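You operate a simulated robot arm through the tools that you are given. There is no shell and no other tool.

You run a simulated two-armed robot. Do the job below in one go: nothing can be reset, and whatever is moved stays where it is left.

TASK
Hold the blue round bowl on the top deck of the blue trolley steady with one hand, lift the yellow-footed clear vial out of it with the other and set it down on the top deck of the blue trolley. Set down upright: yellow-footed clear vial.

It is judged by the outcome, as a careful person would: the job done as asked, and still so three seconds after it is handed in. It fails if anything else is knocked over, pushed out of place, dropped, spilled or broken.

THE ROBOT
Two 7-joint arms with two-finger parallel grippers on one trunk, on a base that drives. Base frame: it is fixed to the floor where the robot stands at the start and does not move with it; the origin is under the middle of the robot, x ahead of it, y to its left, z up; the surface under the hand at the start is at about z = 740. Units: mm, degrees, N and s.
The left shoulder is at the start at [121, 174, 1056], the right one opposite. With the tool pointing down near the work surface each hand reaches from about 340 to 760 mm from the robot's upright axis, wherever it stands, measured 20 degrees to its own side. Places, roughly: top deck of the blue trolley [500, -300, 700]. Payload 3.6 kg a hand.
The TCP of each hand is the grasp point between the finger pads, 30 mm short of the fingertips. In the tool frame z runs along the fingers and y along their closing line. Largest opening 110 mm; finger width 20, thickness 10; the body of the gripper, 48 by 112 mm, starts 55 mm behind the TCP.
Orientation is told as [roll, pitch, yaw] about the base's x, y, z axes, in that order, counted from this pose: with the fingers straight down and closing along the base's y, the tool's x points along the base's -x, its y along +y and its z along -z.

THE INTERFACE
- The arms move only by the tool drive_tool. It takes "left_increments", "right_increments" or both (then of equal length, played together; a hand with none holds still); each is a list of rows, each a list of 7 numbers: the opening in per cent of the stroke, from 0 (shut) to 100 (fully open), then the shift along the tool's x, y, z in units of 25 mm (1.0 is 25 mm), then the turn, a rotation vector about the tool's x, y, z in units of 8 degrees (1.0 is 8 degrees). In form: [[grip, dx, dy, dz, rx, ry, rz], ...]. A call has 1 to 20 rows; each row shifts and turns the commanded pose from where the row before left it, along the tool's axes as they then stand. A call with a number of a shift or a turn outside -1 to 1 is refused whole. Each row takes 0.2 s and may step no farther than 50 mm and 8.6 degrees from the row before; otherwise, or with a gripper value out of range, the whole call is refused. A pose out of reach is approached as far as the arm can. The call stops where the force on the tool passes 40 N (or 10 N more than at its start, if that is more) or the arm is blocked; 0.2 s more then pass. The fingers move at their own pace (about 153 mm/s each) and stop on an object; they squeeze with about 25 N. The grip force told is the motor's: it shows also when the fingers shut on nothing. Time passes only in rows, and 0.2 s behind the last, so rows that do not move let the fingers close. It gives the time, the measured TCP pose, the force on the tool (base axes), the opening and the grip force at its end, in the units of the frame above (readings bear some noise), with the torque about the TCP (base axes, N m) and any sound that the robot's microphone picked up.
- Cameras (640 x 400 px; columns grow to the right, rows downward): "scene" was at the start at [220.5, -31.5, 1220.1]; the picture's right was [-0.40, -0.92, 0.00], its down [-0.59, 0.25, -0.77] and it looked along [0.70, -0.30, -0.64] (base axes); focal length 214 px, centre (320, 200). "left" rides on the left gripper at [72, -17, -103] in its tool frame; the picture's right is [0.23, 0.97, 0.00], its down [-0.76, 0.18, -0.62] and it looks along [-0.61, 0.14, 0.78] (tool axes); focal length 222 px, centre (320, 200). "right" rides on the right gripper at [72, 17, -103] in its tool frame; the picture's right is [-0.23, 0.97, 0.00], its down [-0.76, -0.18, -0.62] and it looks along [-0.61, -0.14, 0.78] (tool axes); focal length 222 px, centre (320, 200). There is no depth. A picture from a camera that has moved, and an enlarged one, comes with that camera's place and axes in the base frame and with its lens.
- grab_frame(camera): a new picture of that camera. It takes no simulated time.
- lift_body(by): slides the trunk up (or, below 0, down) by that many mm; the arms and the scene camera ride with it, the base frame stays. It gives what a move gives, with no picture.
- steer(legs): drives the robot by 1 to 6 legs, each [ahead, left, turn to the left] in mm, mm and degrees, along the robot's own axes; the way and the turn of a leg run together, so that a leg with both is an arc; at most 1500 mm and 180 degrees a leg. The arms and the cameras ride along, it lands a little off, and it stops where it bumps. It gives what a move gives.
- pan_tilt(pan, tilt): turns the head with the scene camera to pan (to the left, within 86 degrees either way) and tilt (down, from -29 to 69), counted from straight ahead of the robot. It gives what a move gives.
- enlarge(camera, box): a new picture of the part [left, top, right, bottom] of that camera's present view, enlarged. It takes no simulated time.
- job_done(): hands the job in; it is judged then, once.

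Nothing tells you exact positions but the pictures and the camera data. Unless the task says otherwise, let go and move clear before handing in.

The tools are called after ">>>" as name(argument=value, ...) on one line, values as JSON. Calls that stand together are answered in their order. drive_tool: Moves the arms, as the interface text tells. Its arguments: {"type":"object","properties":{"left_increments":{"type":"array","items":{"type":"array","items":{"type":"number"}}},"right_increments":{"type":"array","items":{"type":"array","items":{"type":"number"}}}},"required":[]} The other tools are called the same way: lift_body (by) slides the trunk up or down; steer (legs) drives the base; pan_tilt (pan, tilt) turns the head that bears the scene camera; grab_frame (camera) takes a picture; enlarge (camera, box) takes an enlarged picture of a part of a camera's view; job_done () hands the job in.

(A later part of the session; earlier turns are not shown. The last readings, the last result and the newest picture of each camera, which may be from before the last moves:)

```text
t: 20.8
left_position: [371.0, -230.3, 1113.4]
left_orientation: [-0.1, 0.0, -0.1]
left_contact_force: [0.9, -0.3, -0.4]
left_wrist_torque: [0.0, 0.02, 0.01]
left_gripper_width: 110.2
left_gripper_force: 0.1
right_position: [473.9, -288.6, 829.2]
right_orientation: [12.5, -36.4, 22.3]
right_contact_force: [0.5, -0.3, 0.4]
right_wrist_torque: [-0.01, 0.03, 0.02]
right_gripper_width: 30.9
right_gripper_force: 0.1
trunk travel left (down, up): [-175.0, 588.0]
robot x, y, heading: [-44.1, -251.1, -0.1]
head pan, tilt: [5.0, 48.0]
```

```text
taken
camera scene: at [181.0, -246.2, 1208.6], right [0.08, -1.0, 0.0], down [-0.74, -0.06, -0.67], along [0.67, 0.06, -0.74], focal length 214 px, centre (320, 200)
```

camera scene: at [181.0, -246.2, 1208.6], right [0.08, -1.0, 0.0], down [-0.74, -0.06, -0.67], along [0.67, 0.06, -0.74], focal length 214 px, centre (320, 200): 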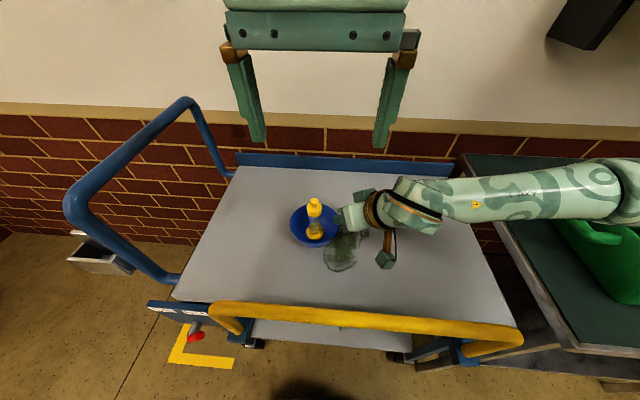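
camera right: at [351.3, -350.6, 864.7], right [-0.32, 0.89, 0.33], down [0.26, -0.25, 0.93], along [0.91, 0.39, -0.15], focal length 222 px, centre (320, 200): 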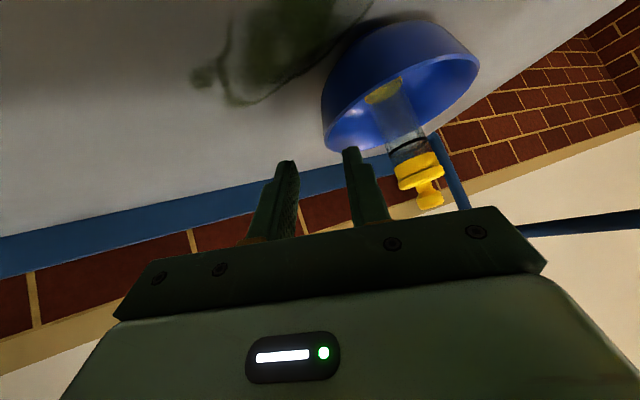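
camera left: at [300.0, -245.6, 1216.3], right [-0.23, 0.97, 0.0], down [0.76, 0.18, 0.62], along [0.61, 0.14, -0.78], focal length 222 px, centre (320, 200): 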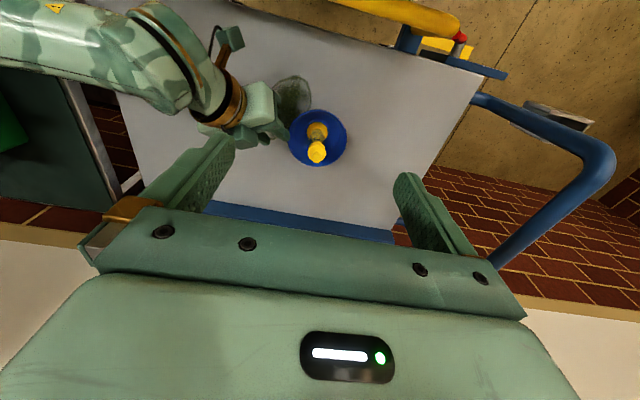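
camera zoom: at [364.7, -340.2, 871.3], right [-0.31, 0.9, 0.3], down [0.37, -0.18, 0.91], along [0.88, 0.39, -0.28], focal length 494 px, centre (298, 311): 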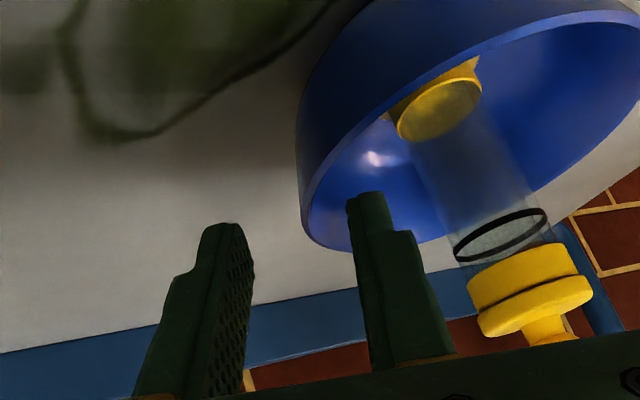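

No reach limit now. The geometry says to slide the hand about 10 mm along its -x so that the closing line is truly radial at the grip point; sideways it is then centred. I'll do that, advance 26 mm, and re-check.

>>> drive_tool(right_increments=[[28, -0.408, 0, 0, 0, 0, 0], [28, 0, 0, 0.52, 0, 0, 0], [28, 0, 0, 0.52, 0, 0, 0], [28, 0, 0, 0, 0, 0, 0]])

>>> enlarge(camera="right", box=[240, 80, 400, 200])

>>> enlarge(camera="scene", box=[290, 190, 370, 250])

>>> enlarge(camera="left", box=[260, 90, 350, 180])

```text
t: 21.8
left_position: [370.4, -230.0, 1114.0]
left_orientation: [-0.1, 0.1, -0.1]
left_contact_force: [0.0, 0.2, 0.3]
left_wrist_torque: [0.04, 0.0, 0.01]
left_gripper_width: 110.1
left_gripper_force: 0.0
right_position: [495.4, -274.6, 815.3]
right_orientation: [12.6, -36.3, 22.3]
right_contact_force: [-0.1, -0.2, -0.3]
right_wrist_torque: [-0.02, 0.0, -0.01]
right_gripper_width: 30.8
right_gripper_force: 0.0
trunk travel left (down, up): [-175.0, 588.0]
robot x, y, heading: [-41.8, -256.8, -0.1]
head pan, tilt: [5.0, 48.0]
```

```text
3.33 times, centred on (320, 140) of right
camera zoom: at [383.9, -325.5, 857.4], right [-0.31, 0.9, 0.3], down [0.37, -0.18, 0.91], along [0.88, 0.39, -0.28], focal length 740 px, centre (320, 400)
```

zoom: 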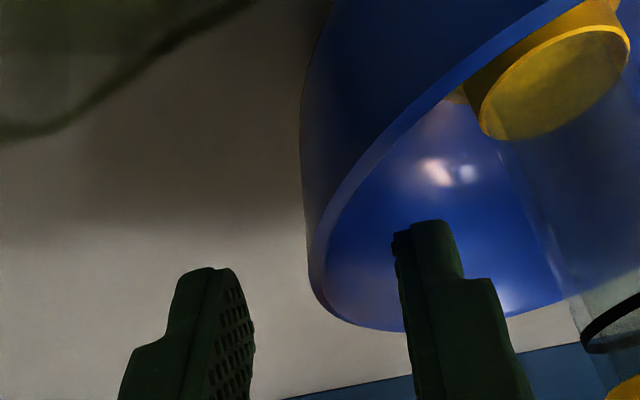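

```text
6.67 times, centred on (330, 220) of scene
camera zoom: at [180.9, -246.1, 1208.6], right [0.08, -1.0, 0.0], down [-0.74, -0.06, -0.67], along [0.67, 0.06, -0.74], focal length 1430 px, centre (253, 67)
```

zoom: 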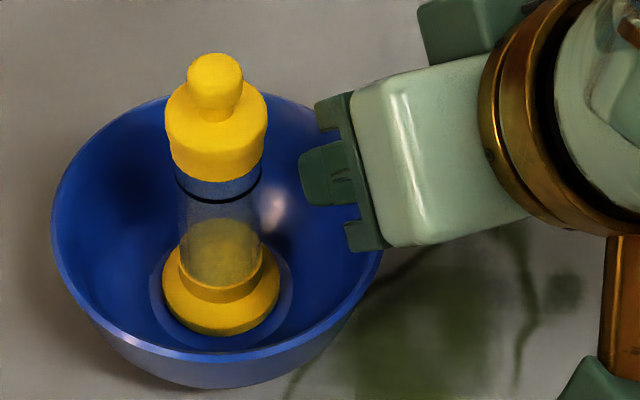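

```text
4.44 times, centred on (305, 135) of left
camera zoom: at [300.0, -246.4, 1216.2], right [-0.23, 0.97, 0.0], down [0.76, 0.18, 0.62], along [0.61, 0.14, -0.78], focal length 987 px, centre (387, 489)
```

zoom: 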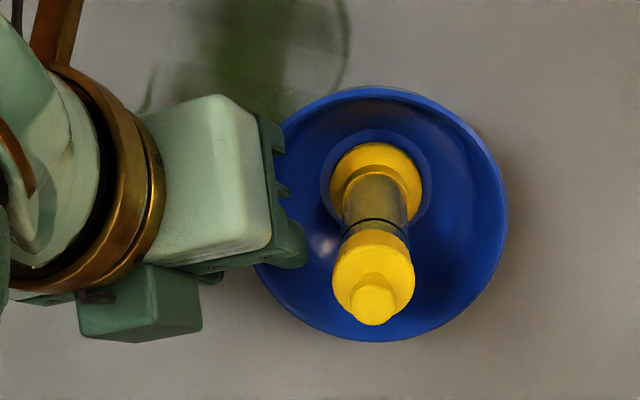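

The wall is now centred between the fingers to within about 1 mm. I'll advance another 15 mm, so the tips are about 11 mm below the rim, and check once more before closing.

>>> drive_tool(right_increments=[[28, 0, -0.02, 0.3, 0, 0, 0], [28, 0, -0.02, 0.3, 0, 0, 0], [28, 0, 0, 0, 0, 0, 0]])

>>> enlarge(camera="right", box=[240, 80, 400, 200])

>>> enlarge(camera="scene", box=[290, 190, 370, 250])

```text
t: 22.6
left_position: [372.2, -230.3, 1113.3]
left_orientation: [-0.2, 0.1, 0.0]
left_contact_force: [-0.5, -0.6, 0.7]
left_wrist_torque: [0.01, -0.02, -0.02]
left_gripper_width: 109.9
left_gripper_force: 0.1
right_position: [501.1, -269.1, 804.1]
right_orientation: [12.5, -36.4, 22.3]
right_contact_force: [-1.0, -0.2, 0.3]
right_wrist_torque: [0.0, -0.03, 0.0]
right_gripper_width: 30.8
right_gripper_force: 0.1
trunk travel left (down, up): [-175.0, 588.0]
robot x, y, heading: [-40.3, -254.5, -0.4]
head pan, tilt: [5.0, 48.0]
```

```text
3.33 times, centred on (320, 140) of right
camera zoom: at [390.8, -320.5, 845.9], right [-0.31, 0.9, 0.3], down [0.37, -0.18, 0.91], along [0.88, 0.39, -0.28], focal length 740 px, centre (320, 400)
```

zoom: 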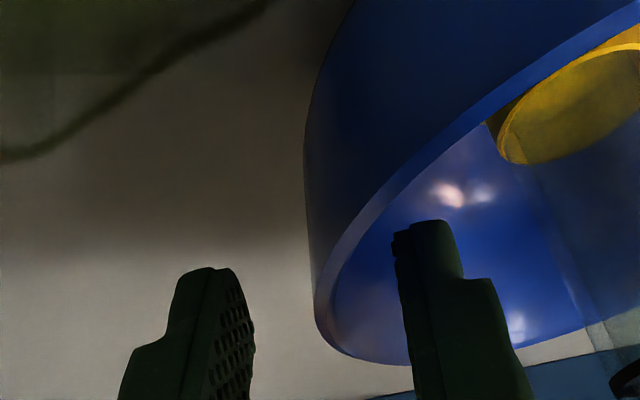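

```text
6.67 times, centred on (330, 220) of scene
camera zoom: at [180.9, -246.1, 1208.6], right [0.08, -1.0, 0.0], down [-0.74, -0.06, -0.67], along [0.67, 0.06, -0.74], focal length 1430 px, centre (253, 67)
```

zoom: 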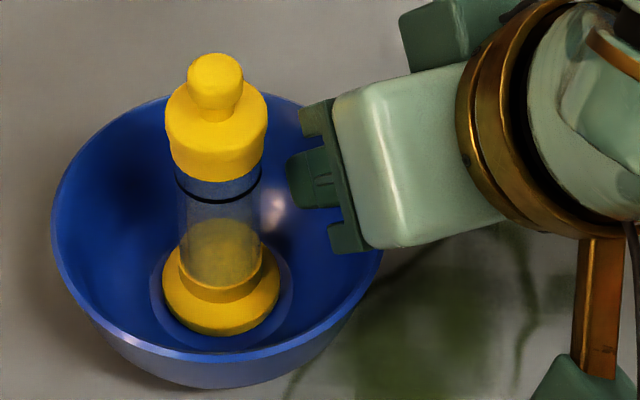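

The wall looks centred. I'll narrow the fingers in steps and watch the gap on each side before the squeeze.

>>> drive_tool(right_increments=[[18, 0, 0, 0, 0, 0, 0], [11, 0, 0, 0, 0, 0, 0], [11, 0, 0, 0, 0, 0, 0]])

>>> enlarge(camera="right", box=[270, 90, 370, 190])

```text
t: 23.4
left_position: [370.9, -229.9, 1113.8]
left_orientation: [-0.1, 0.1, -0.1]
left_contact_force: [-0.1, -0.7, -0.9]
left_wrist_torque: [0.0, -0.04, -0.02]
left_gripper_width: 110.0
left_gripper_force: 0.1
right_position: [500.8, -267.9, 803.9]
right_orientation: [12.5, -36.3, 22.4]
right_contact_force: [-2.0, 0.7, 0.7]
right_wrist_torque: [0.03, 0.02, 0.07]
right_gripper_width: 13.0
right_gripper_force: 0.8
trunk travel left (down, up): [-175.0, 588.0]
robot x, y, heading: [-40.3, -252.7, -0.3]
head pan, tilt: [5.0, 48.0]
```

```text
4.00 times, centred on (320, 140) of right
camera zoom: at [390.5, -320.2, 846.1], right [-0.31, 0.9, 0.3], down [0.37, -0.18, 0.91], along [0.88, 0.39, -0.28], focal length 888 px, centre (320, 440)
```

zoom: 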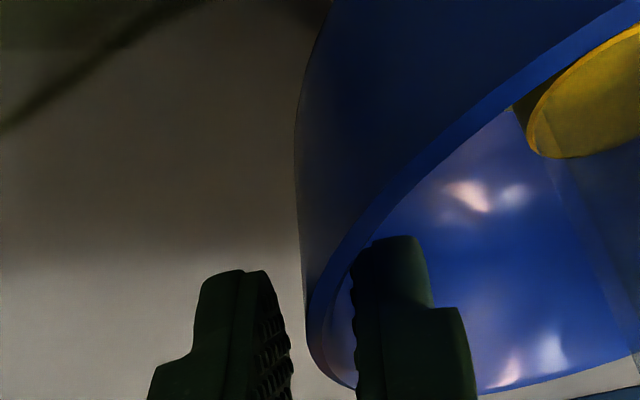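

There's a light touch of about 2 N as the inner finger meets the wall first, with about 2 mm still free on the outer side. I'll shift the hand 1.2 mm inward to balance that, then close further.

>>> drive_tool(right_increments=[[12, 0, 0.048, 0, 0, 0, 0], [10, 0, 0, 0, 0, 0, 0], [10, 0, 0, 0, 0, 0, 0]])

>>> enlarge(camera="right", box=[270, 90, 370, 190])

```text
t: 24.2
left_position: [371.5, -230.0, 1113.5]
left_orientation: [-0.2, 0.1, 0.0]
left_contact_force: [-0.2, 0.3, 0.0]
left_wrist_torque: [0.02, 0.0, 0.02]
left_gripper_width: 109.9
left_gripper_force: 0.0
right_position: [500.5, -266.1, 803.2]
right_orientation: [12.6, -36.2, 22.3]
right_contact_force: [-2.1, 1.0, 1.6]
right_wrist_torque: [0.01, 0.0, 0.07]
right_gripper_width: 12.0
right_gripper_force: 1.1
trunk travel left (down, up): [-175.0, 588.0]
robot x, y, heading: [-39.3, -255.1, -0.1]
head pan, tilt: [5.0, 48.0]
```

```text
4.00 times, centred on (320, 140) of right
camera zoom: at [390.3, -319.5, 845.7], right [-0.31, 0.9, 0.3], down [0.37, -0.18, 0.91], along [0.88, 0.39, -0.28], focal length 888 px, centre (320, 440)
```

zoom: 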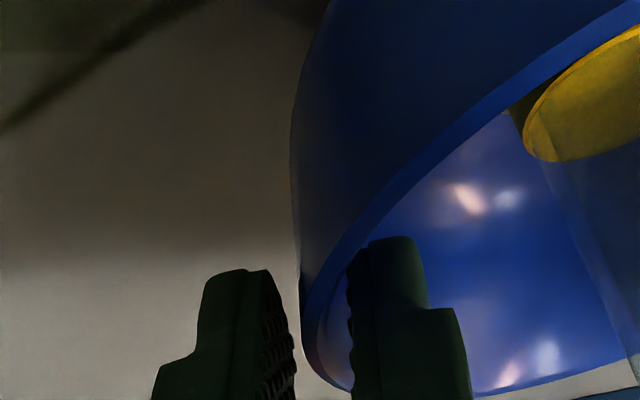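

The gap is now nearly even, with about 1 mm left on the outer side. I'll nudge 0.5 mm more and close fully to pinch the wall.

>>> drive_tool(right_increments=[[9, 0, 0.02, 0, 0, 0, 0], [6, 0, 0, 0, 0, 0, 0], [3, 0, 0, 0, 0, 0, 0], [0, 0, 0, 0, 0, 0, 0], [0, 0, 0, 0, 0, 0, 0], [0, 0, 0, 0, 0, 0, 0]])

>>> enlarge(camera="right", box=[270, 90, 370, 190])

>>> enlarge(camera="scene", box=[290, 190, 370, 250])

>>> enlarge(camera="left", box=[260, 90, 350, 180])

```text
t: 25.6
left_position: [371.5, -231.3, 1113.5]
left_orientation: [-0.1, 0.1, -0.1]
left_contact_force: [-0.4, -0.3, 1.1]
left_wrist_torque: [0.03, -0.02, -0.02]
left_gripper_width: 109.9
left_gripper_force: 0.1
right_position: [499.3, -267.3, 803.8]
right_orientation: [12.5, -36.4, 22.3]
right_contact_force: [-2.7, 0.3, 1.5]
right_wrist_torque: [0.25, 0.06, 0.21]
right_gripper_width: 6.9
right_gripper_force: 25.0
trunk travel left (down, up): [-175.0, 588.0]
robot x, y, heading: [-41.8, -254.8, -0.3]
head pan, tilt: [5.0, 48.0]
```

```text
4.00 times, centred on (320, 140) of right
camera zoom: at [390.0, -318.5, 846.2], right [-0.31, 0.9, 0.3], down [0.37, -0.18, 0.91], along [0.88, 0.39, -0.28], focal length 888 px, centre (320, 440)
```

zoom: 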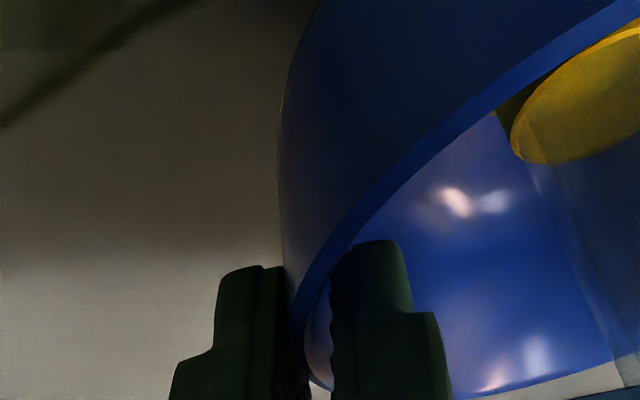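

```text
6.67 times, centred on (330, 220) of scene
camera zoom: at [180.5, -246.1, 1208.7], right [0.08, -1.0, 0.0], down [-0.74, -0.06, -0.67], along [0.67, 0.06, -0.74], focal length 1430 px, centre (253, 67)
```

zoom: 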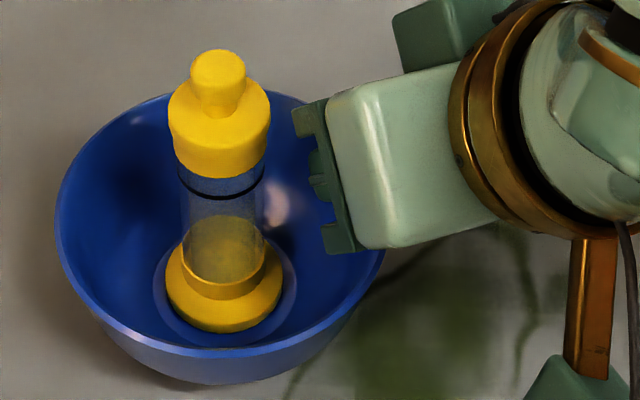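

```text
4.44 times, centred on (305, 135) of left
camera zoom: at [299.7, -246.3, 1216.3], right [-0.23, 0.97, 0.0], down [0.76, 0.18, 0.62], along [0.61, 0.14, -0.78], focal length 987 px, centre (387, 489)
```

zoom: 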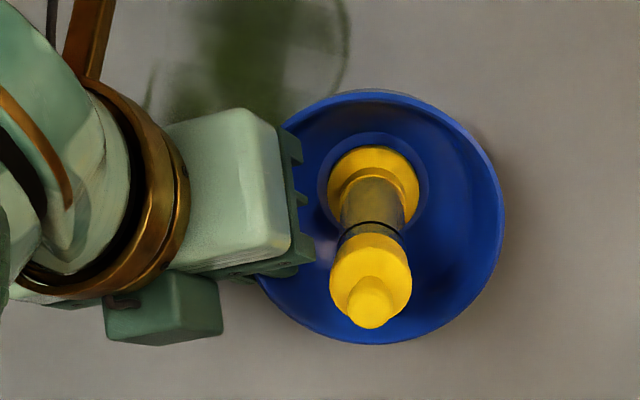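

The bowl is pinched firmly at 25 N, having moved only about 1 mm, and the vial is still upright near [483, -211]. Now I'll bring the left hand to the left and turn it so its fingers close along x, keeping well above everything.

>>> drive_tool(left_increments=[[100, -0.46, 0.8, 0.08, 0, 0, 0], [100, -0.46, 0.8, 0.08, 0, 0, 0], [100, -0.46, 0.8, 0.08, 0, 0, 0], [100, -0.46, 0.8, 0.08, 0, 0, 0], [100, -0.46, 0.8, 0.08, 0, 0, 0], [100, -0.46, 0.8, 0.08, 0, 0, 0], [100, 0, 0, 0, 0, 0, 0.9375], [100, 0, 0, 0, 0, 0, 0.9375], [100, 0, 0, 0, 0, 0, 0.9375], [100, 0, 0, 0, 0, 0, 0.9375], [100, 0, 0, 0, 0, 0, 0.9375], [100, 0, 0, 0, 0, 0, 0.9375], [100, 0, 0, 0, 0, 0, 0.9375], [100, 0, 0, 0, 0, 0, 0.9375], [100, 0, 0, 0, 0, 0, 0.9375], [100, 0, 0, 0, 0, 0, 0.9375], [100, 0, 0, 0, 0, 0, 0.9375], [100, 0, 0, 0, 0, 0, 0.9375]])

>>> grab_frame(camera="scene")

```text
t: 29.4
left_position: [443.3, -98.9, 1107.4]
left_orientation: [-0.9, -1.1, -13.3]
left_contact_force: [-0.6, -0.3, 0.3]
left_wrist_torque: [-0.01, -0.02, 0.03]
left_gripper_width: 109.9
left_gripper_force: 0.1
left hand out of reach, approached as far as the arm can: row 8, 9, 10, 11, 12, 13, 14, 15, 16, 17, 18
right_position: [499.8, -267.1, 803.8]
right_orientation: [12.4, -36.3, 22.2]
right_contact_force: [-2.9, -1.4, 3.0]
right_wrist_torque: [0.27, -0.03, 0.19]
right_gripper_width: 6.3
right_gripper_force: 24.6
trunk travel left (down, up): [-175.0, 588.0]
robot x, y, heading: [-45.2, -254.8, -0.5]
head pan, tilt: [5.0, 48.0]
```

```text
taken
camera scene: at [180.4, -246.1, 1208.7], right [0.08, -1.0, 0.0], down [-0.74, -0.06, -0.67], along [0.67, 0.06, -0.74], focal length 214 px, centre (320, 200)
```

scene: 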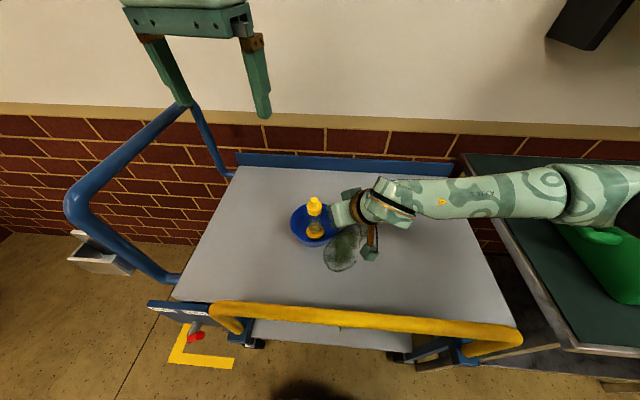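

The left wrist can't turn that way: it stops near yaw -13. I'll turn it the other way instead, to yaw +90, which also makes the fingers close along x, and check the clearance of its camera box afterwards.

>>> drive_tool(left_increments=[[100, 0, 0, 0, 0.1, 0.1, -0.98], [100, 0, 0, 0, 0, 0, -0.98], [100, 0, 0, 0, 0, 0, -0.98], [100, 0, 0, 0, 0, 0, -0.98], [100, 0, 0, 0, 0, 0, -0.98], [100, 0, 0, 0, 0, 0, -0.98], [100, 0, 0, 0, 0, 0, -0.98], [100, 0, 0, 0, 0, 0, -0.98], [100, 0, 0, 0, 0, 0, -0.98], [100, 0, 0, 0, 0, 0, -0.98], [100, 0, 0, 0, 0, 0, -0.98], [100, 0, 0, 0, 0, 0, -0.98], [100, 0, 0, 0, 0, 0, -0.98]])

>>> grab_frame(camera="scene")

```text
t: 32.2
left_position: [443.1, -102.0, 1106.0]
left_orientation: [-0.1, 1.8, 88.7]
left_contact_force: [0.1, 0.3, 0.5]
left_wrist_torque: [-0.03, 0.0, 0.0]
left_gripper_width: 110.0
left_gripper_force: 0.0
right_position: [500.7, -267.2, 803.2]
right_orientation: [12.5, -36.4, 22.3]
right_contact_force: [-1.6, -0.5, 3.1]
right_wrist_torque: [0.29, -0.02, 0.16]
right_gripper_width: 6.5
right_gripper_force: 24.5
trunk travel left (down, up): [-175.0, 588.0]
robot x, y, heading: [-39.9, -256.6, -0.2]
head pan, tilt: [5.0, 48.0]
```

```text
taken
camera scene: at [180.5, -246.1, 1208.7], right [0.08, -1.0, 0.0], down [-0.74, -0.06, -0.67], along [0.67, 0.06, -0.74], focal length 214 px, centre (320, 200)
```

scene: 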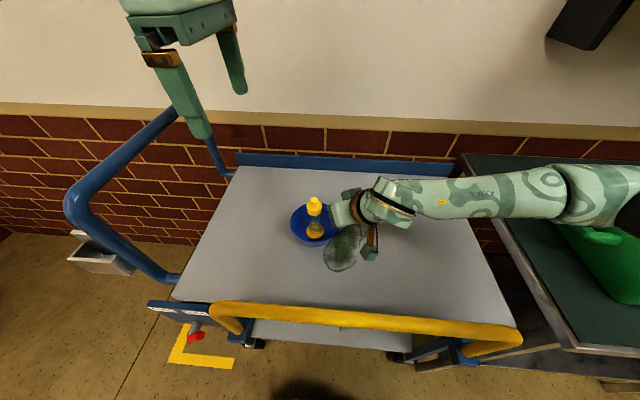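

Yaw +88.7 is reached. Now I'll lean the left hand about 30° to the left, so its fingers point down and to the right, still in the air.

>>> drive_tool(left_increments=[[100, 0, 0, 0, 0, 0.881, -0.16], [60, 0, 0, 0, 0, 0.881, 0], [46, 0, 0, 0, 0, 0.881, 0], [46, 0, 0, 0, 0, 0.881, 0], [46, 0, 0, 0, 0, 0, 0]])

>>> grab_frame(camera="scene")

>>> grab_frame(camera="left")

```text
t: 33.4
left_position: [444.6, -102.1, 1106.4]
left_orientation: [0.1, 30.1, 90.0]
left_contact_force: [-0.1, 0.1, -0.3]
left_wrist_torque: [0.03, -0.02, -0.02]
left_gripper_width: 50.5
left_gripper_force: 0.0
right_position: [501.9, -267.5, 804.3]
right_orientation: [12.6, -36.3, 22.3]
right_contact_force: [-1.3, -1.2, 2.5]
right_wrist_torque: [0.26, -0.01, 0.14]
right_gripper_width: 6.5
right_gripper_force: 25.3
trunk travel left (down, up): [-175.0, 588.0]
robot x, y, heading: [-40.7, -255.1, -0.1]
head pan, tilt: [5.0, 48.0]
```

```text
taken
camera scene: at [180.5, -246.1, 1208.7], right [0.08, -1.0, 0.0], down [-0.74, -0.06, -0.67], along [0.67, 0.06, -0.74], focal length 214 px, centre (320, 200)
```

scene: 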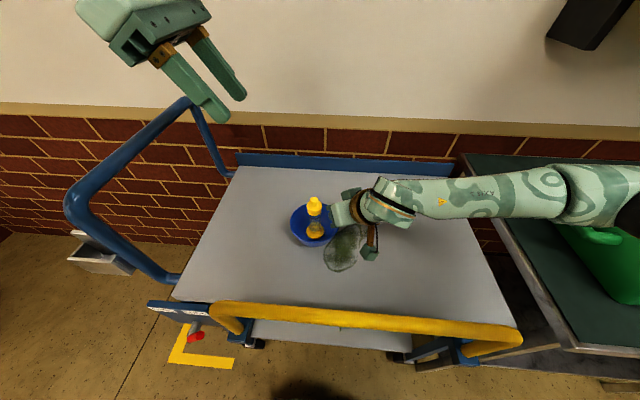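

```text
taken
camera left: at [462.4, -111.6, 1231.1], right [-0.97, -0.19, 0.12], down [-0.17, 0.97, 0.16], along [-0.14, 0.13, -0.98], focal length 222 px, centre (320, 200)
```

left: 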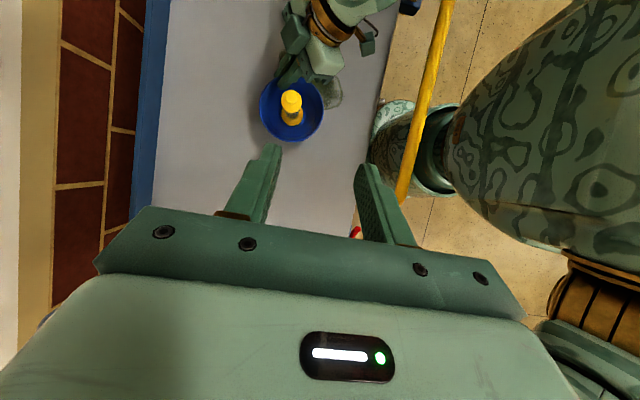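

The left hand is now oriented properly, with lean 30 and yaw 90, and its camera looks straight down on the bowl. I'll move to an approach point about 140 mm back from the vial cap along the fingers.

>>> drive_tool(left_increments=[[46, -0.1925, -0.192, 0.725, 0, 0, 0], [46, -0.1925, -0.192, 0.725, 0, 0, 0], [46, -0.1925, -0.192, 0.725, 0, 0, 0], [46, -0.1925, -0.192, 0.725, 0, 0, 0], [46, -0.1925, -0.192, 0.725, 0, 0, 0], [46, -0.1925, -0.192, 0.725, 0, 0, 0], [46, -0.1925, -0.192, 0.725, 0, 0, 0], [46, -0.1925, -0.192, 0.725, 0, 0, 0]])

>>> grab_frame(camera="scene")

>>> grab_frame(camera="left")

>>> grab_frame(camera="right")

```text
t: 35.2
left_position: [481.4, -138.9, 961.2]
left_orientation: [0.0, 30.0, 89.9]
left_contact_force: [0.7, -0.1, -0.8]
left_wrist_torque: [-0.01, -0.02, 0.02]
left_gripper_width: 50.5
left_gripper_force: 0.1
right_position: [500.9, -265.7, 804.7]
right_orientation: [12.5, -36.3, 22.3]
right_contact_force: [-0.8, -1.2, 3.6]
right_wrist_torque: [0.3, -0.07, 0.06]
right_gripper_width: 6.3
right_gripper_force: 25.1
trunk travel left (down, up): [-175.0, 588.0]
robot x, y, heading: [-40.2, -253.8, -0.0]
head pan, tilt: [5.0, 48.0]
```

```text
taken
camera scene: at [180.6, -246.1, 1208.7], right [0.08, -1.0, 0.0], down [-0.74, -0.06, -0.67], along [0.67, 0.06, -0.74], focal length 214 px, centre (320, 200)
```

scene: 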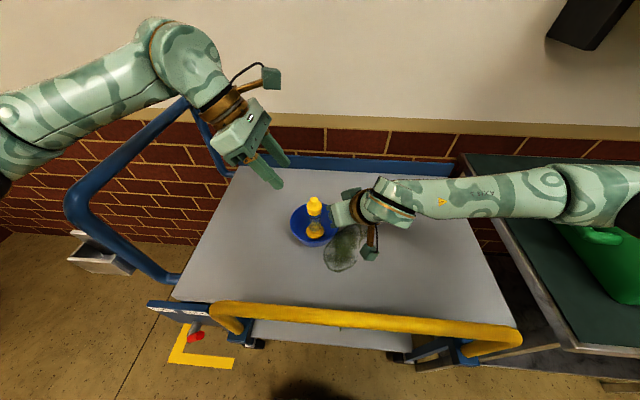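

```text
taken
camera left: at [498.6, -150.8, 1085.8], right [-0.97, -0.19, 0.12], down [-0.17, 0.97, 0.16], along [-0.14, 0.13, -0.98], focal length 222 px, centre (320, 200)
```

left: 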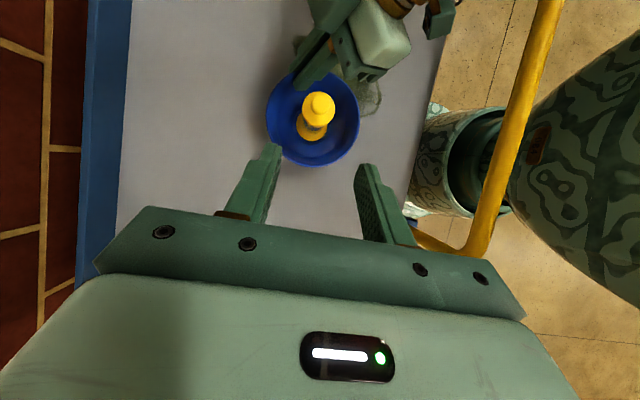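

```text
taken
camera right: at [390.2, -318.5, 846.2], right [-0.31, 0.9, 0.3], down [0.37, -0.18, 0.91], along [0.88, 0.39, -0.28], focal length 222 px, centre (320, 200)
```

right: 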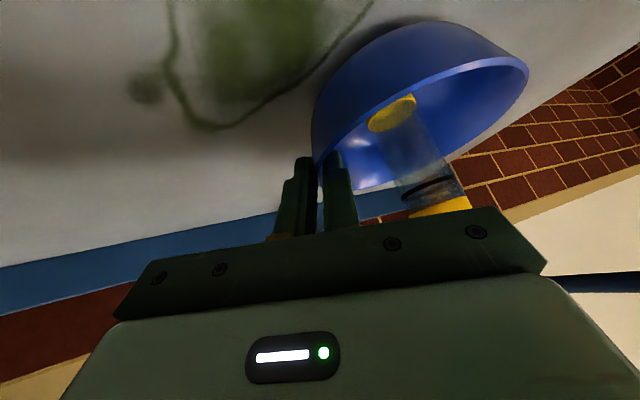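

The vial is lined up below the left fingers. But the left forearm crosses the blue hoop in the picture, and it will come down as the hand descends, so I'll look left to judge that clearance before going further.

>>> pan_tilt(pan=45, tilt=35)

>>> grab_frame(camera="scene")

>>> pan_tilt(pan=70, tilt=20)

>>> grab_frame(camera="scene")

```text
t: 36.2
left_position: [480.4, -139.0, 961.1]
left_orientation: [0.3, 29.9, 89.8]
left_contact_force: [0.3, 0.1, 0.5]
left_wrist_torque: [0.03, 0.0, 0.01]
left_gripper_width: 50.6
left_gripper_force: 0.0
right_position: [499.8, -266.7, 804.7]
right_orientation: [12.4, -36.3, 22.2]
right_contact_force: [-0.9, -0.3, 3.0]
right_wrist_torque: [0.32, -0.08, 0.09]
right_gripper_width: 6.4
right_gripper_force: 24.8
trunk travel left (down, up): [-175.0, 588.0]
robot x, y, heading: [-37.9, -254.8, -0.2]
head pan, tilt: [45.0, 35.0]
```

```text
taken
camera scene: at [164.6, -190.7, 1227.7], right [0.7, -0.71, 0.0], down [-0.41, -0.4, -0.82], along [0.58, 0.58, -0.57], focal length 214 px, centre (320, 200)
```

scene: 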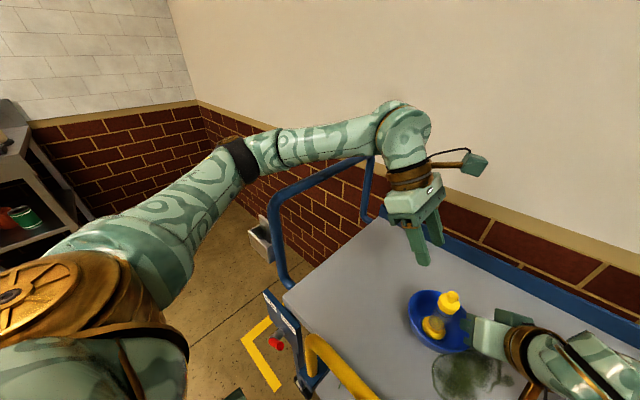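

```text
t: 37.1
left_position: [479.3, -139.8, 960.9]
left_orientation: [0.2, 30.0, 90.0]
left_contact_force: [-0.1, 0.9, -0.3]
left_wrist_torque: [-0.03, 0.0, 0.02]
left_gripper_width: 50.7
left_gripper_force: 0.0
right_position: [500.4, -266.4, 803.6]
right_orientation: [12.5, -36.4, 22.3]
right_contact_force: [-0.8, 0.0, 2.8]
right_wrist_torque: [0.33, -0.05, 0.11]
right_gripper_width: 6.4
right_gripper_force: 25.5
trunk travel left (down, up): [-175.0, 588.0]
robot x, y, heading: [-40.3, -254.7, -0.3]
head pan, tilt: [70.0, 20.0]
```

```text
taken
camera scene: at [134.3, -165.3, 1251.5], right [0.94, -0.35, 0.0], down [-0.12, -0.32, -0.94], along [0.33, 0.88, -0.34], focal length 214 px, centre (320, 200)
```

scene: 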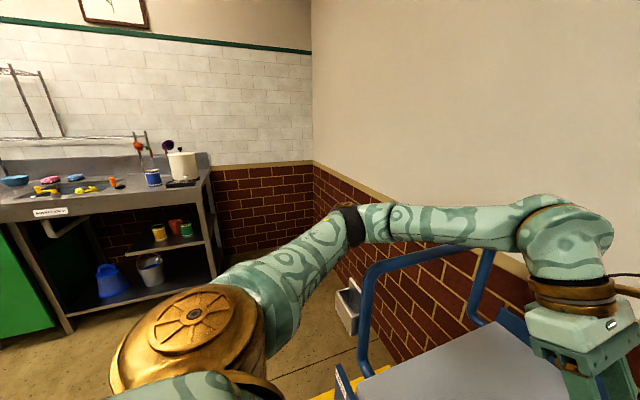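

With the left elbow pointing out sideways, the forearm would come down onto the hoop (top about z 1010) as I descend. The safe fix is to let go of the bowl, raise the trunk by about 200 mm so both arms come from above, and re-grip. I'll open the right fingers gently and withdraw along them.

>>> drive_tool(right_increments=[[8, 0, 0, 0, 0, 0, 0], [14, 0, 0, 0, 0, 0, 0], [22, 0, 0, 0, 0, 0, 0], [28, 0, 0, 0, 0, 0, 0], [28, 0, 0, 0, 0, 0, 0]])

>>> enlarge(camera="right", box=[240, 80, 400, 200])

```text
t: 38.3
left_position: [481.0, -139.7, 961.3]
left_orientation: [0.2, 30.0, 89.8]
left_contact_force: [0.7, 0.3, 0.1]
left_wrist_torque: [0.01, 0.0, -0.02]
left_gripper_width: 50.7
left_gripper_force: 0.1
right_position: [501.1, -266.9, 804.7]
right_orientation: [12.4, -36.3, 22.3]
right_contact_force: [-0.3, -0.8, 0.5]
right_wrist_torque: [-0.03, -0.01, 0.0]
right_gripper_width: 30.9
right_gripper_force: 0.1
trunk travel left (down, up): [-175.0, 588.0]
robot x, y, heading: [-41.8, -252.2, -0.3]
head pan, tilt: [70.0, 20.0]
```

```text
3.33 times, centred on (320, 140) of right
camera zoom: at [390.4, -318.4, 846.1], right [-0.31, 0.9, 0.3], down [0.37, -0.18, 0.91], along [0.88, 0.39, -0.28], focal length 740 px, centre (320, 400)
```

zoom: 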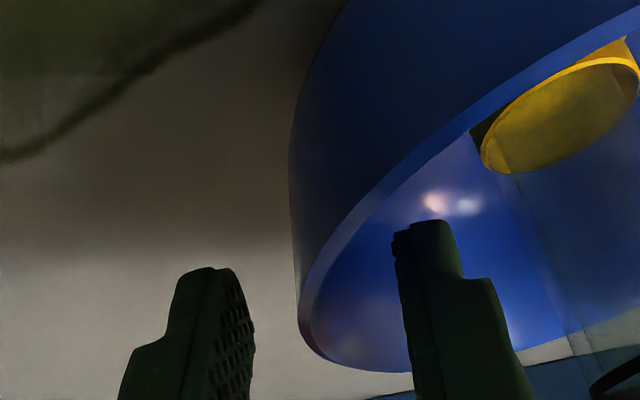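

The bowl was released cleanly. Now I'll withdraw the right hand along its fingers and raise the trunk.

>>> drive_tool(right_increments=[[28, 0, 0, -0.5, 0, 0, 0], [28, 0, 0, -0.8, 0, 0, 0], [28, 0, 0, -0.8, 0, 0, 0], [28, 0, 0, -0.8, 0, 0, 0]])

>>> lift_body(by=200)

>>> pan_tilt(pan=5, tilt=55)

>>> grab_frame(camera="scene")

>>> enlarge(camera="scene", box=[280, 180, 360, 240])

```text
t: 39.3
left_position: [480.9, -140.6, 960.8]
left_orientation: [0.2, 30.0, 89.8]
left_contact_force: [0.0, 0.1, -0.3]
left_wrist_torque: [-0.01, 0.0, -0.02]
left_gripper_width: 50.7
left_gripper_force: 0.0
right_position: [467.6, -297.2, 861.9]
right_orientation: [12.5, -36.3, 22.4]
right_contact_force: [-0.4, 0.6, 0.3]
right_wrist_torque: [-0.04, 0.01, 0.05]
right_gripper_width: 30.5
right_gripper_force: 0.2
trunk travel left (down, up): [-175.0, 588.0]
robot x, y, heading: [-38.6, -250.7, -0.3]
head pan, tilt: [70.0, 20.0]
```

```text
t: 41.5
left_position: [481.9, -141.4, 1159.9]
left_orientation: [0.1, 30.0, 89.9]
left_contact_force: [0.3, 0.1, -0.3]
left_wrist_torque: [0.0, 0.0, 0.0]
left_gripper_width: 50.6
left_gripper_force: 0.2
right_position: [467.9, -296.3, 1060.8]
right_orientation: [12.5, -36.4, 22.3]
right_contact_force: [-0.4, -0.1, -0.9]
right_wrist_torque: [0.02, 0.02, -0.02]
right_gripper_width: 31.0
right_gripper_force: 0.0
trunk travel left (down, up): [-375.0, 388.0]
robot x, y, heading: [-40.1, -252.1, -0.3]
head pan, tilt: [70.0, 20.0]
```

```text
t: 42.9
left_position: [480.7, -140.8, 1161.9]
left_orientation: [0.2, 30.0, 89.9]
left_contact_force: [-0.2, -1.4, 0.5]
left_wrist_torque: [0.01, 0.02, 0.03]
left_gripper_width: 50.7
left_gripper_force: 0.0
right_position: [466.9, -298.6, 1060.3]
right_orientation: [12.6, -36.2, 22.3]
right_contact_force: [0.4, 0.0, -0.7]
right_wrist_torque: [0.01, 0.0, 0.03]
right_gripper_width: 31.0
right_gripper_force: 0.1
trunk travel left (down, up): [-375.0, 388.0]
robot x, y, heading: [-42.5, -251.2, -0.3]
head pan, tilt: [5.0, 55.0]
```

```text
taken
camera scene: at [85.0, -246.1, 1405.0], right [0.08, -1.0, 0.0], down [-0.82, -0.07, -0.57], along [0.57, 0.05, -0.82], focal length 214 px, centre (320, 200)
```

scene: 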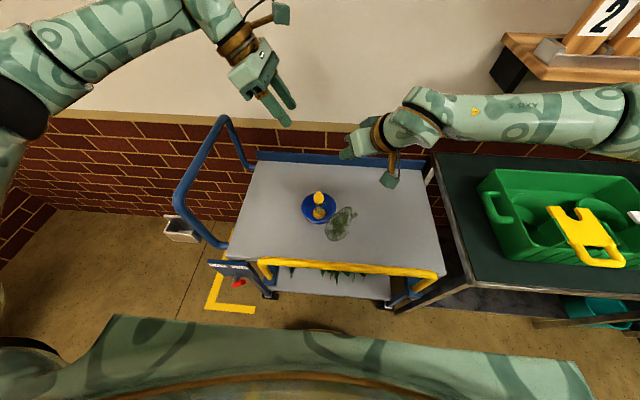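

```text
6.67 times, centred on (320, 210) of scene
camera zoom: at [85.0, -246.1, 1405.0], right [0.08, -1.0, 0.0], down [-0.82, -0.07, -0.57], along [0.57, 0.05, -0.82], focal length 1430 px, centre (320, 133)
```

zoom: 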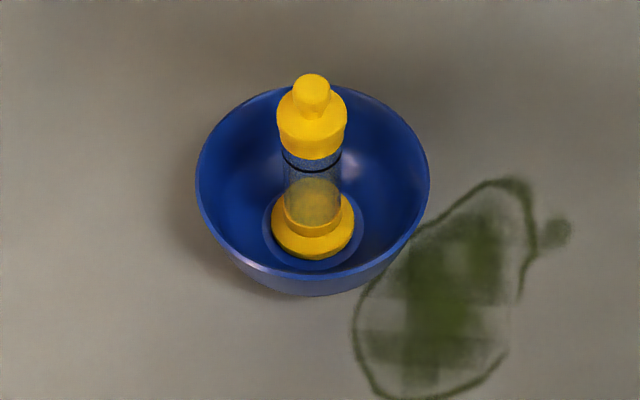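

The trunk is up 200 mm, the vial still stands upright, and the bowl is near [484, -210]. Now I'll bring the right hand straight back down to its pre-grasp point and see whether the pose is still reachable.

>>> drive_tool(right_increments=[[28, 0.472, -0.1384, 0.6264, 0, 0, 0], [28, 0.472, -0.1384, 0.6264, 0, 0, 0], [28, 0.472, -0.1384, 0.6264, 0, 0, 0], [28, 0.472, -0.1384, 0.6264, 0, 0, 0], [28, 0.472, -0.1384, 0.6264, 0, 0, 0], [28, 0.472, -0.1384, 0.6264, 0, 0, 0], [28, 0.472, -0.1384, 0.6264, 0, 0, 0], [28, 0.472, -0.1384, 0.6264, 0, 0, 0], [28, 0.472, -0.1384, 0.6264, 0, 0, 0], [28, 0.472, -0.1384, 0.6264, 0, 0, 0]])

>>> enlarge(camera="right", box=[220, 40, 460, 240])

>>> grab_frame(camera="scene")

```text
t: 45.0
left_position: [481.4, -141.1, 1160.0]
left_orientation: [0.3, 30.0, 90.0]
left_contact_force: [-0.3, 0.2, -0.1]
left_wrist_torque: [0.04, 0.04, -0.01]
left_gripper_width: 50.7
left_gripper_force: 0.0
right_position: [468.7, -296.1, 861.4]
right_orientation: [12.6, -36.2, 22.2]
right_contact_force: [0.0, 0.7, -0.1]
right_wrist_torque: [0.03, 0.01, -0.01]
right_gripper_width: 30.7
right_gripper_force: 0.0
trunk travel left (down, up): [-375.0, 388.0]
robot x, y, heading: [-38.8, -255.2, -0.1]
head pan, tilt: [5.0, 55.0]
```

```text
2.00 times, centred on (340, 140) of right
camera zoom: at [359.1, -348.3, 902.7], right [-0.31, 0.9, 0.3], down [0.37, -0.18, 0.91], along [0.88, 0.39, -0.28], focal length 444 px, centre (280, 320)
```

zoom: 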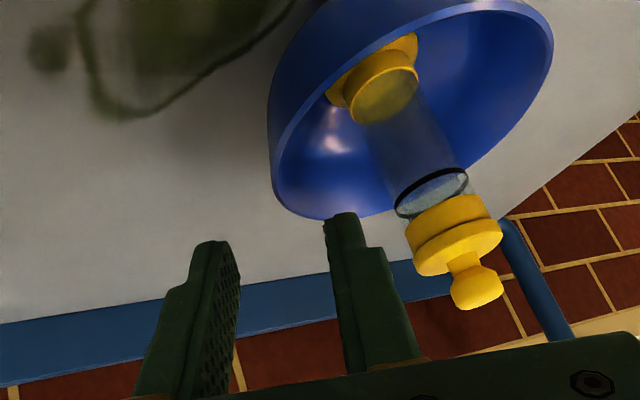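

```text
taken
camera scene: at [85.2, -246.1, 1405.0], right [0.08, -1.0, 0.0], down [-0.82, -0.07, -0.57], along [0.57, 0.05, -0.82], focal length 214 px, centre (320, 200)
```

scene: 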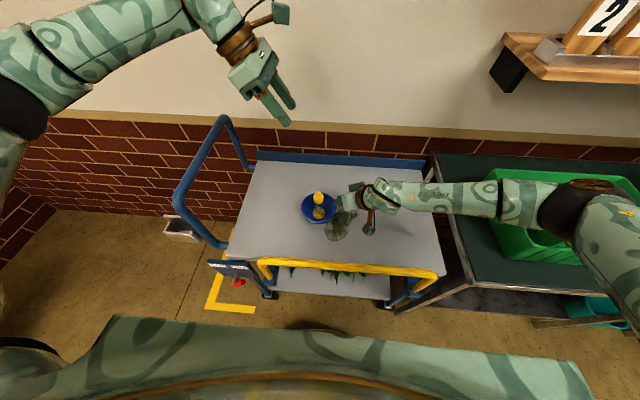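

The pose is still reachable with the trunk raised. I'll advance along the fingers to just above the rim and re-check the alignment.

>>> drive_tool(right_increments=[[28, 0, -0.06, 0.8, 0, 0, 0], [28, 0, 0, 0.8, 0, 0, 0], [28, 0, 0, 0.56, 0, 0, 0], [28, 0, 0, 0, 0, 0, 0]])

>>> enlarge(camera="right", box=[240, 80, 400, 200])

>>> enlarge(camera="scene", box=[290, 180, 360, 235])

>>> grab_frame(camera="left")

```text
t: 46.0
left_position: [480.7, -140.3, 1161.4]
left_orientation: [0.2, 30.0, 89.8]
left_contact_force: [0.1, 0.9, 1.0]
left_wrist_torque: [-0.02, -0.04, 0.0]
left_gripper_width: 50.7
left_gripper_force: 0.0
right_position: [493.1, -275.9, 818.0]
right_orientation: [12.5, -36.3, 22.3]
right_contact_force: [0.2, 0.5, 0.2]
right_wrist_torque: [0.02, -0.03, 0.04]
right_gripper_width: 30.9
right_gripper_force: 0.1
trunk travel left (down, up): [-375.0, 388.0]
robot x, y, heading: [-41.5, -250.8, -0.1]
head pan, tilt: [5.0, 55.0]
```

```text
3.33 times, centred on (320, 140) of right
camera zoom: at [383.3, -327.5, 858.9], right [-0.31, 0.9, 0.3], down [0.37, -0.18, 0.91], along [0.88, 0.39, -0.28], focal length 740 px, centre (320, 400)
```

zoom: 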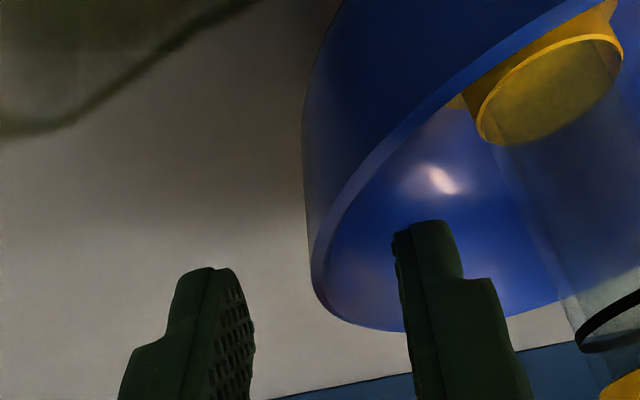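

```text
7.27 times, centred on (325, 208) of scene
camera zoom: at [84.9, -246.3, 1405.0], right [0.08, -1.0, 0.0], down [-0.82, -0.07, -0.57], along [0.57, 0.05, -0.82], focal length 1560 px, centre (284, 146)
```

zoom: 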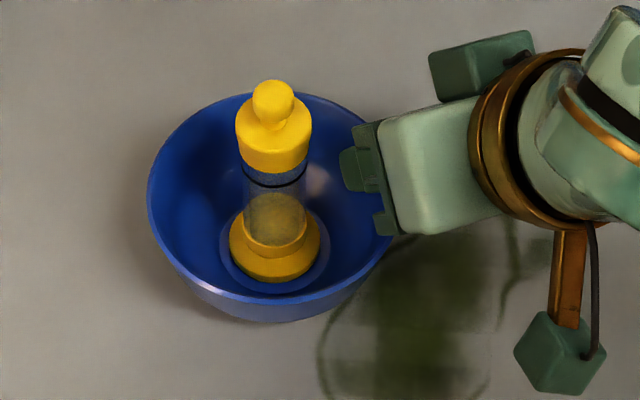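

```text
taken
camera left: at [499.9, -150.6, 1285.6], right [-0.97, -0.19, 0.12], down [-0.17, 0.97, 0.16], along [-0.14, 0.13, -0.98], focal length 222 px, centre (320, 200)
```

left: 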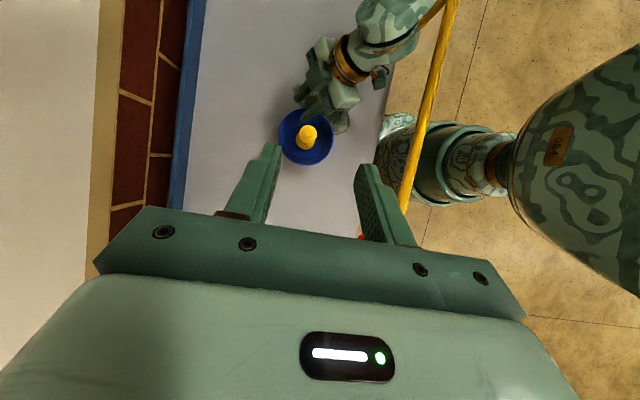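

The alignment is good, with the wall about centred. I'll advance the final 15 mm and look again.

>>> drive_tool(right_increments=[[28, 0, 0, 0.3, 0, 0, 0], [28, 0, 0, 0.3, 0, 0, 0], [22, 0, 0, 0, 0, 0, 0], [15, 0, 0, 0, 0, 0, 0], [15, 0, 0, 0, 0, 0, 0]])

>>> enlarge(camera="right", box=[270, 90, 370, 190])

>>> enlarge(camera="left", box=[270, 80, 350, 170])

```text
t: 47.2
left_position: [481.2, -138.2, 1161.6]
left_orientation: [0.2, 30.1, 89.9]
left_contact_force: [-0.6, -0.3, 0.0]
left_wrist_torque: [0.01, 0.04, 0.01]
left_gripper_width: 50.4
left_gripper_force: 0.0
right_position: [499.7, -269.3, 806.5]
right_orientation: [12.5, -36.3, 22.3]
right_contact_force: [-0.1, 0.2, 1.1]
right_wrist_torque: [0.02, -0.01, 0.01]
right_gripper_width: 16.1
right_gripper_force: 0.0
trunk travel left (down, up): [-375.0, 388.0]
robot x, y, heading: [-40.9, -251.8, -0.2]
head pan, tilt: [5.0, 55.0]
```

```text
4.00 times, centred on (320, 140) of right
camera zoom: at [389.9, -320.7, 848.0], right [-0.31, 0.9, 0.3], down [0.37, -0.18, 0.91], along [0.88, 0.39, -0.28], focal length 888 px, centre (320, 440)
```

zoom: 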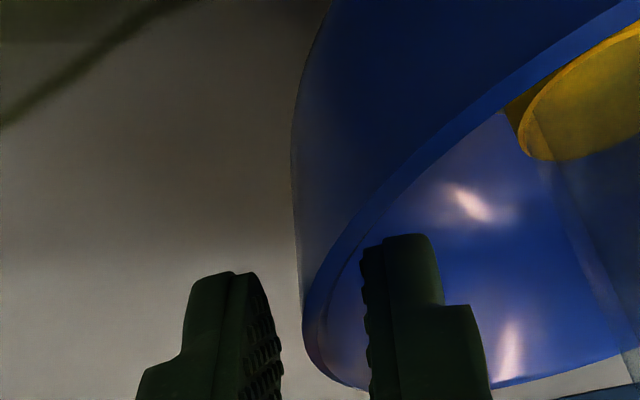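

```text
4.44 times, centred on (310, 125) of left
camera zoom: at [500.1, -150.4, 1285.6], right [-0.97, -0.19, 0.12], down [-0.17, 0.97, 0.16], along [-0.14, 0.13, -0.98], focal length 987 px, centre (364, 533)
```

zoom: 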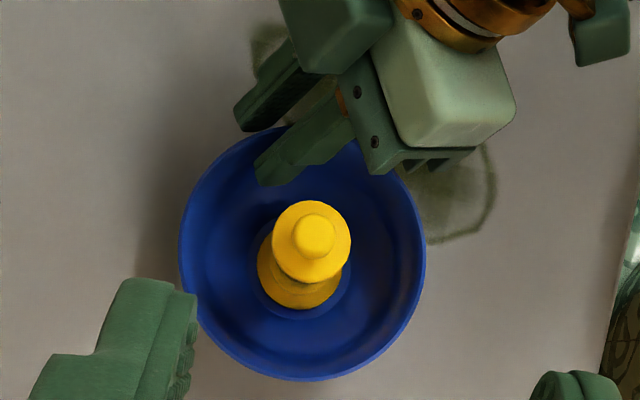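

The view down from the left camera shows the rim passing between the right fingers. Last time the lower corner of the inner pad touched first, so I'll add 4° of roll and insert about 3 mm less to match the curved wall better.

>>> drive_tool(right_increments=[[22, 0, 0, -0.12, 0, 0, 0], [22, 0, -0.032, 0, -0.25, 0, 0], [22, 0, -0.032, 0, -0.25, 0, 0], [15, 0, 0, 0, 0, 0, 0], [15, 0, 0, 0, 0, 0, 0]])

>>> enlarge(camera="right", box=[270, 90, 370, 190])

>>> enlarge(camera="left", box=[280, 90, 330, 130])

```text
t: 48.5
left_position: [481.4, -139.3, 1161.2]
left_orientation: [0.2, 30.0, 90.0]
left_contact_force: [-0.2, -0.8, 0.3]
left_wrist_torque: [0.0, -0.01, 0.0]
left_gripper_width: 50.5
left_gripper_force: 0.0
right_position: [499.9, -272.8, 809.4]
right_orientation: [16.5, -36.3, 22.3]
right_contact_force: [0.3, -0.7, -0.3]
right_wrist_torque: [0.02, -0.02, -0.02]
right_gripper_width: 16.4
right_gripper_force: 0.0
trunk travel left (down, up): [-375.0, 388.0]
robot x, y, heading: [-43.1, -253.5, -0.4]
head pan, tilt: [5.0, 55.0]
```

```text
4.00 times, centred on (320, 140) of right
camera zoom: at [392.3, -330.8, 849.9], right [-0.34, 0.87, 0.36], down [0.4, -0.21, 0.89], along [0.85, 0.44, -0.28], focal length 888 px, centre (320, 440)
```

zoom: 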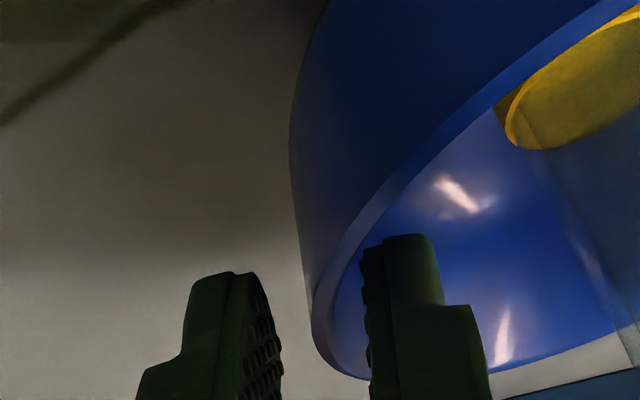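

```text
10.00 times, centred on (305, 110) of left
camera zoom: at [500.1, -150.4, 1285.5], right [-0.97, -0.19, 0.12], down [-0.17, 0.97, 0.16], along [-0.14, 0.13, -0.98], focal length 2221 px, centre (470, 1100)
```

zoom: 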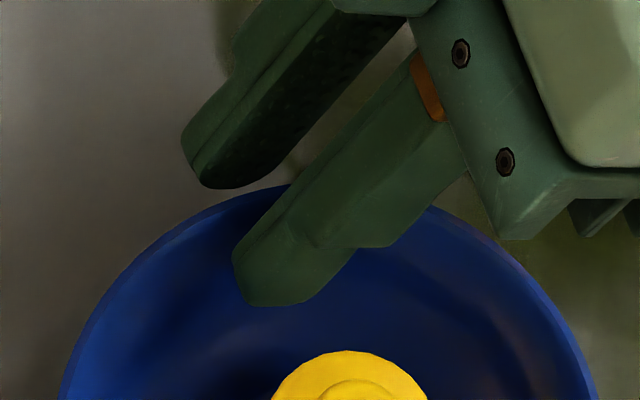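

The wall is centred between the pads. I'll close in small steps and check for one-sided contact.

>>> drive_tool(right_increments=[[12, 0, 0, 0, 0, 0, 0], [10, 0, 0, 0, 0, 0, 0], [9, 0, 0, 0, 0, 0, 0], [9, 0, 0, 0, 0, 0, 0]])

>>> enlarge(camera="right", box=[270, 90, 370, 190])

```text
t: 49.5
left_position: [481.4, -139.6, 1160.6]
left_orientation: [0.2, 30.1, 89.8]
left_contact_force: [-0.3, 0.8, -0.5]
left_wrist_torque: [0.04, 0.02, -0.01]
left_gripper_width: 50.7
left_gripper_force: 0.0
right_position: [498.9, -272.7, 809.5]
right_orientation: [16.6, -36.3, 22.3]
right_contact_force: [-0.3, 0.3, 1.0]
right_wrist_torque: [0.04, 0.02, -0.02]
right_gripper_width: 10.3
right_gripper_force: 0.3
trunk travel left (down, up): [-375.0, 388.0]
robot x, y, heading: [-41.2, -254.1, -0.4]
head pan, tilt: [5.0, 55.0]
```

```text
4.00 times, centred on (320, 140) of right
camera zoom: at [392.2, -330.5, 850.0], right [-0.34, 0.87, 0.36], down [0.4, -0.21, 0.89], along [0.85, 0.44, -0.28], focal length 888 px, centre (320, 440)
```

zoom: 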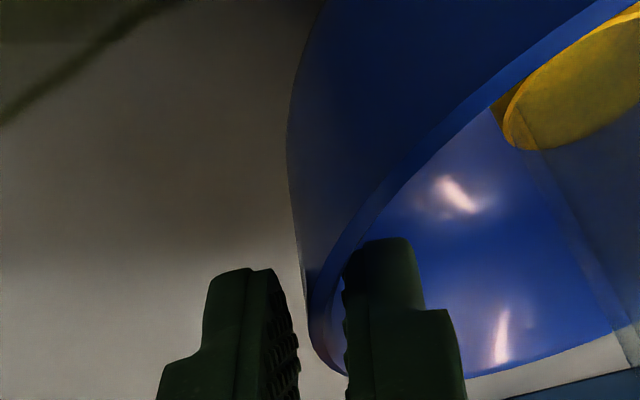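

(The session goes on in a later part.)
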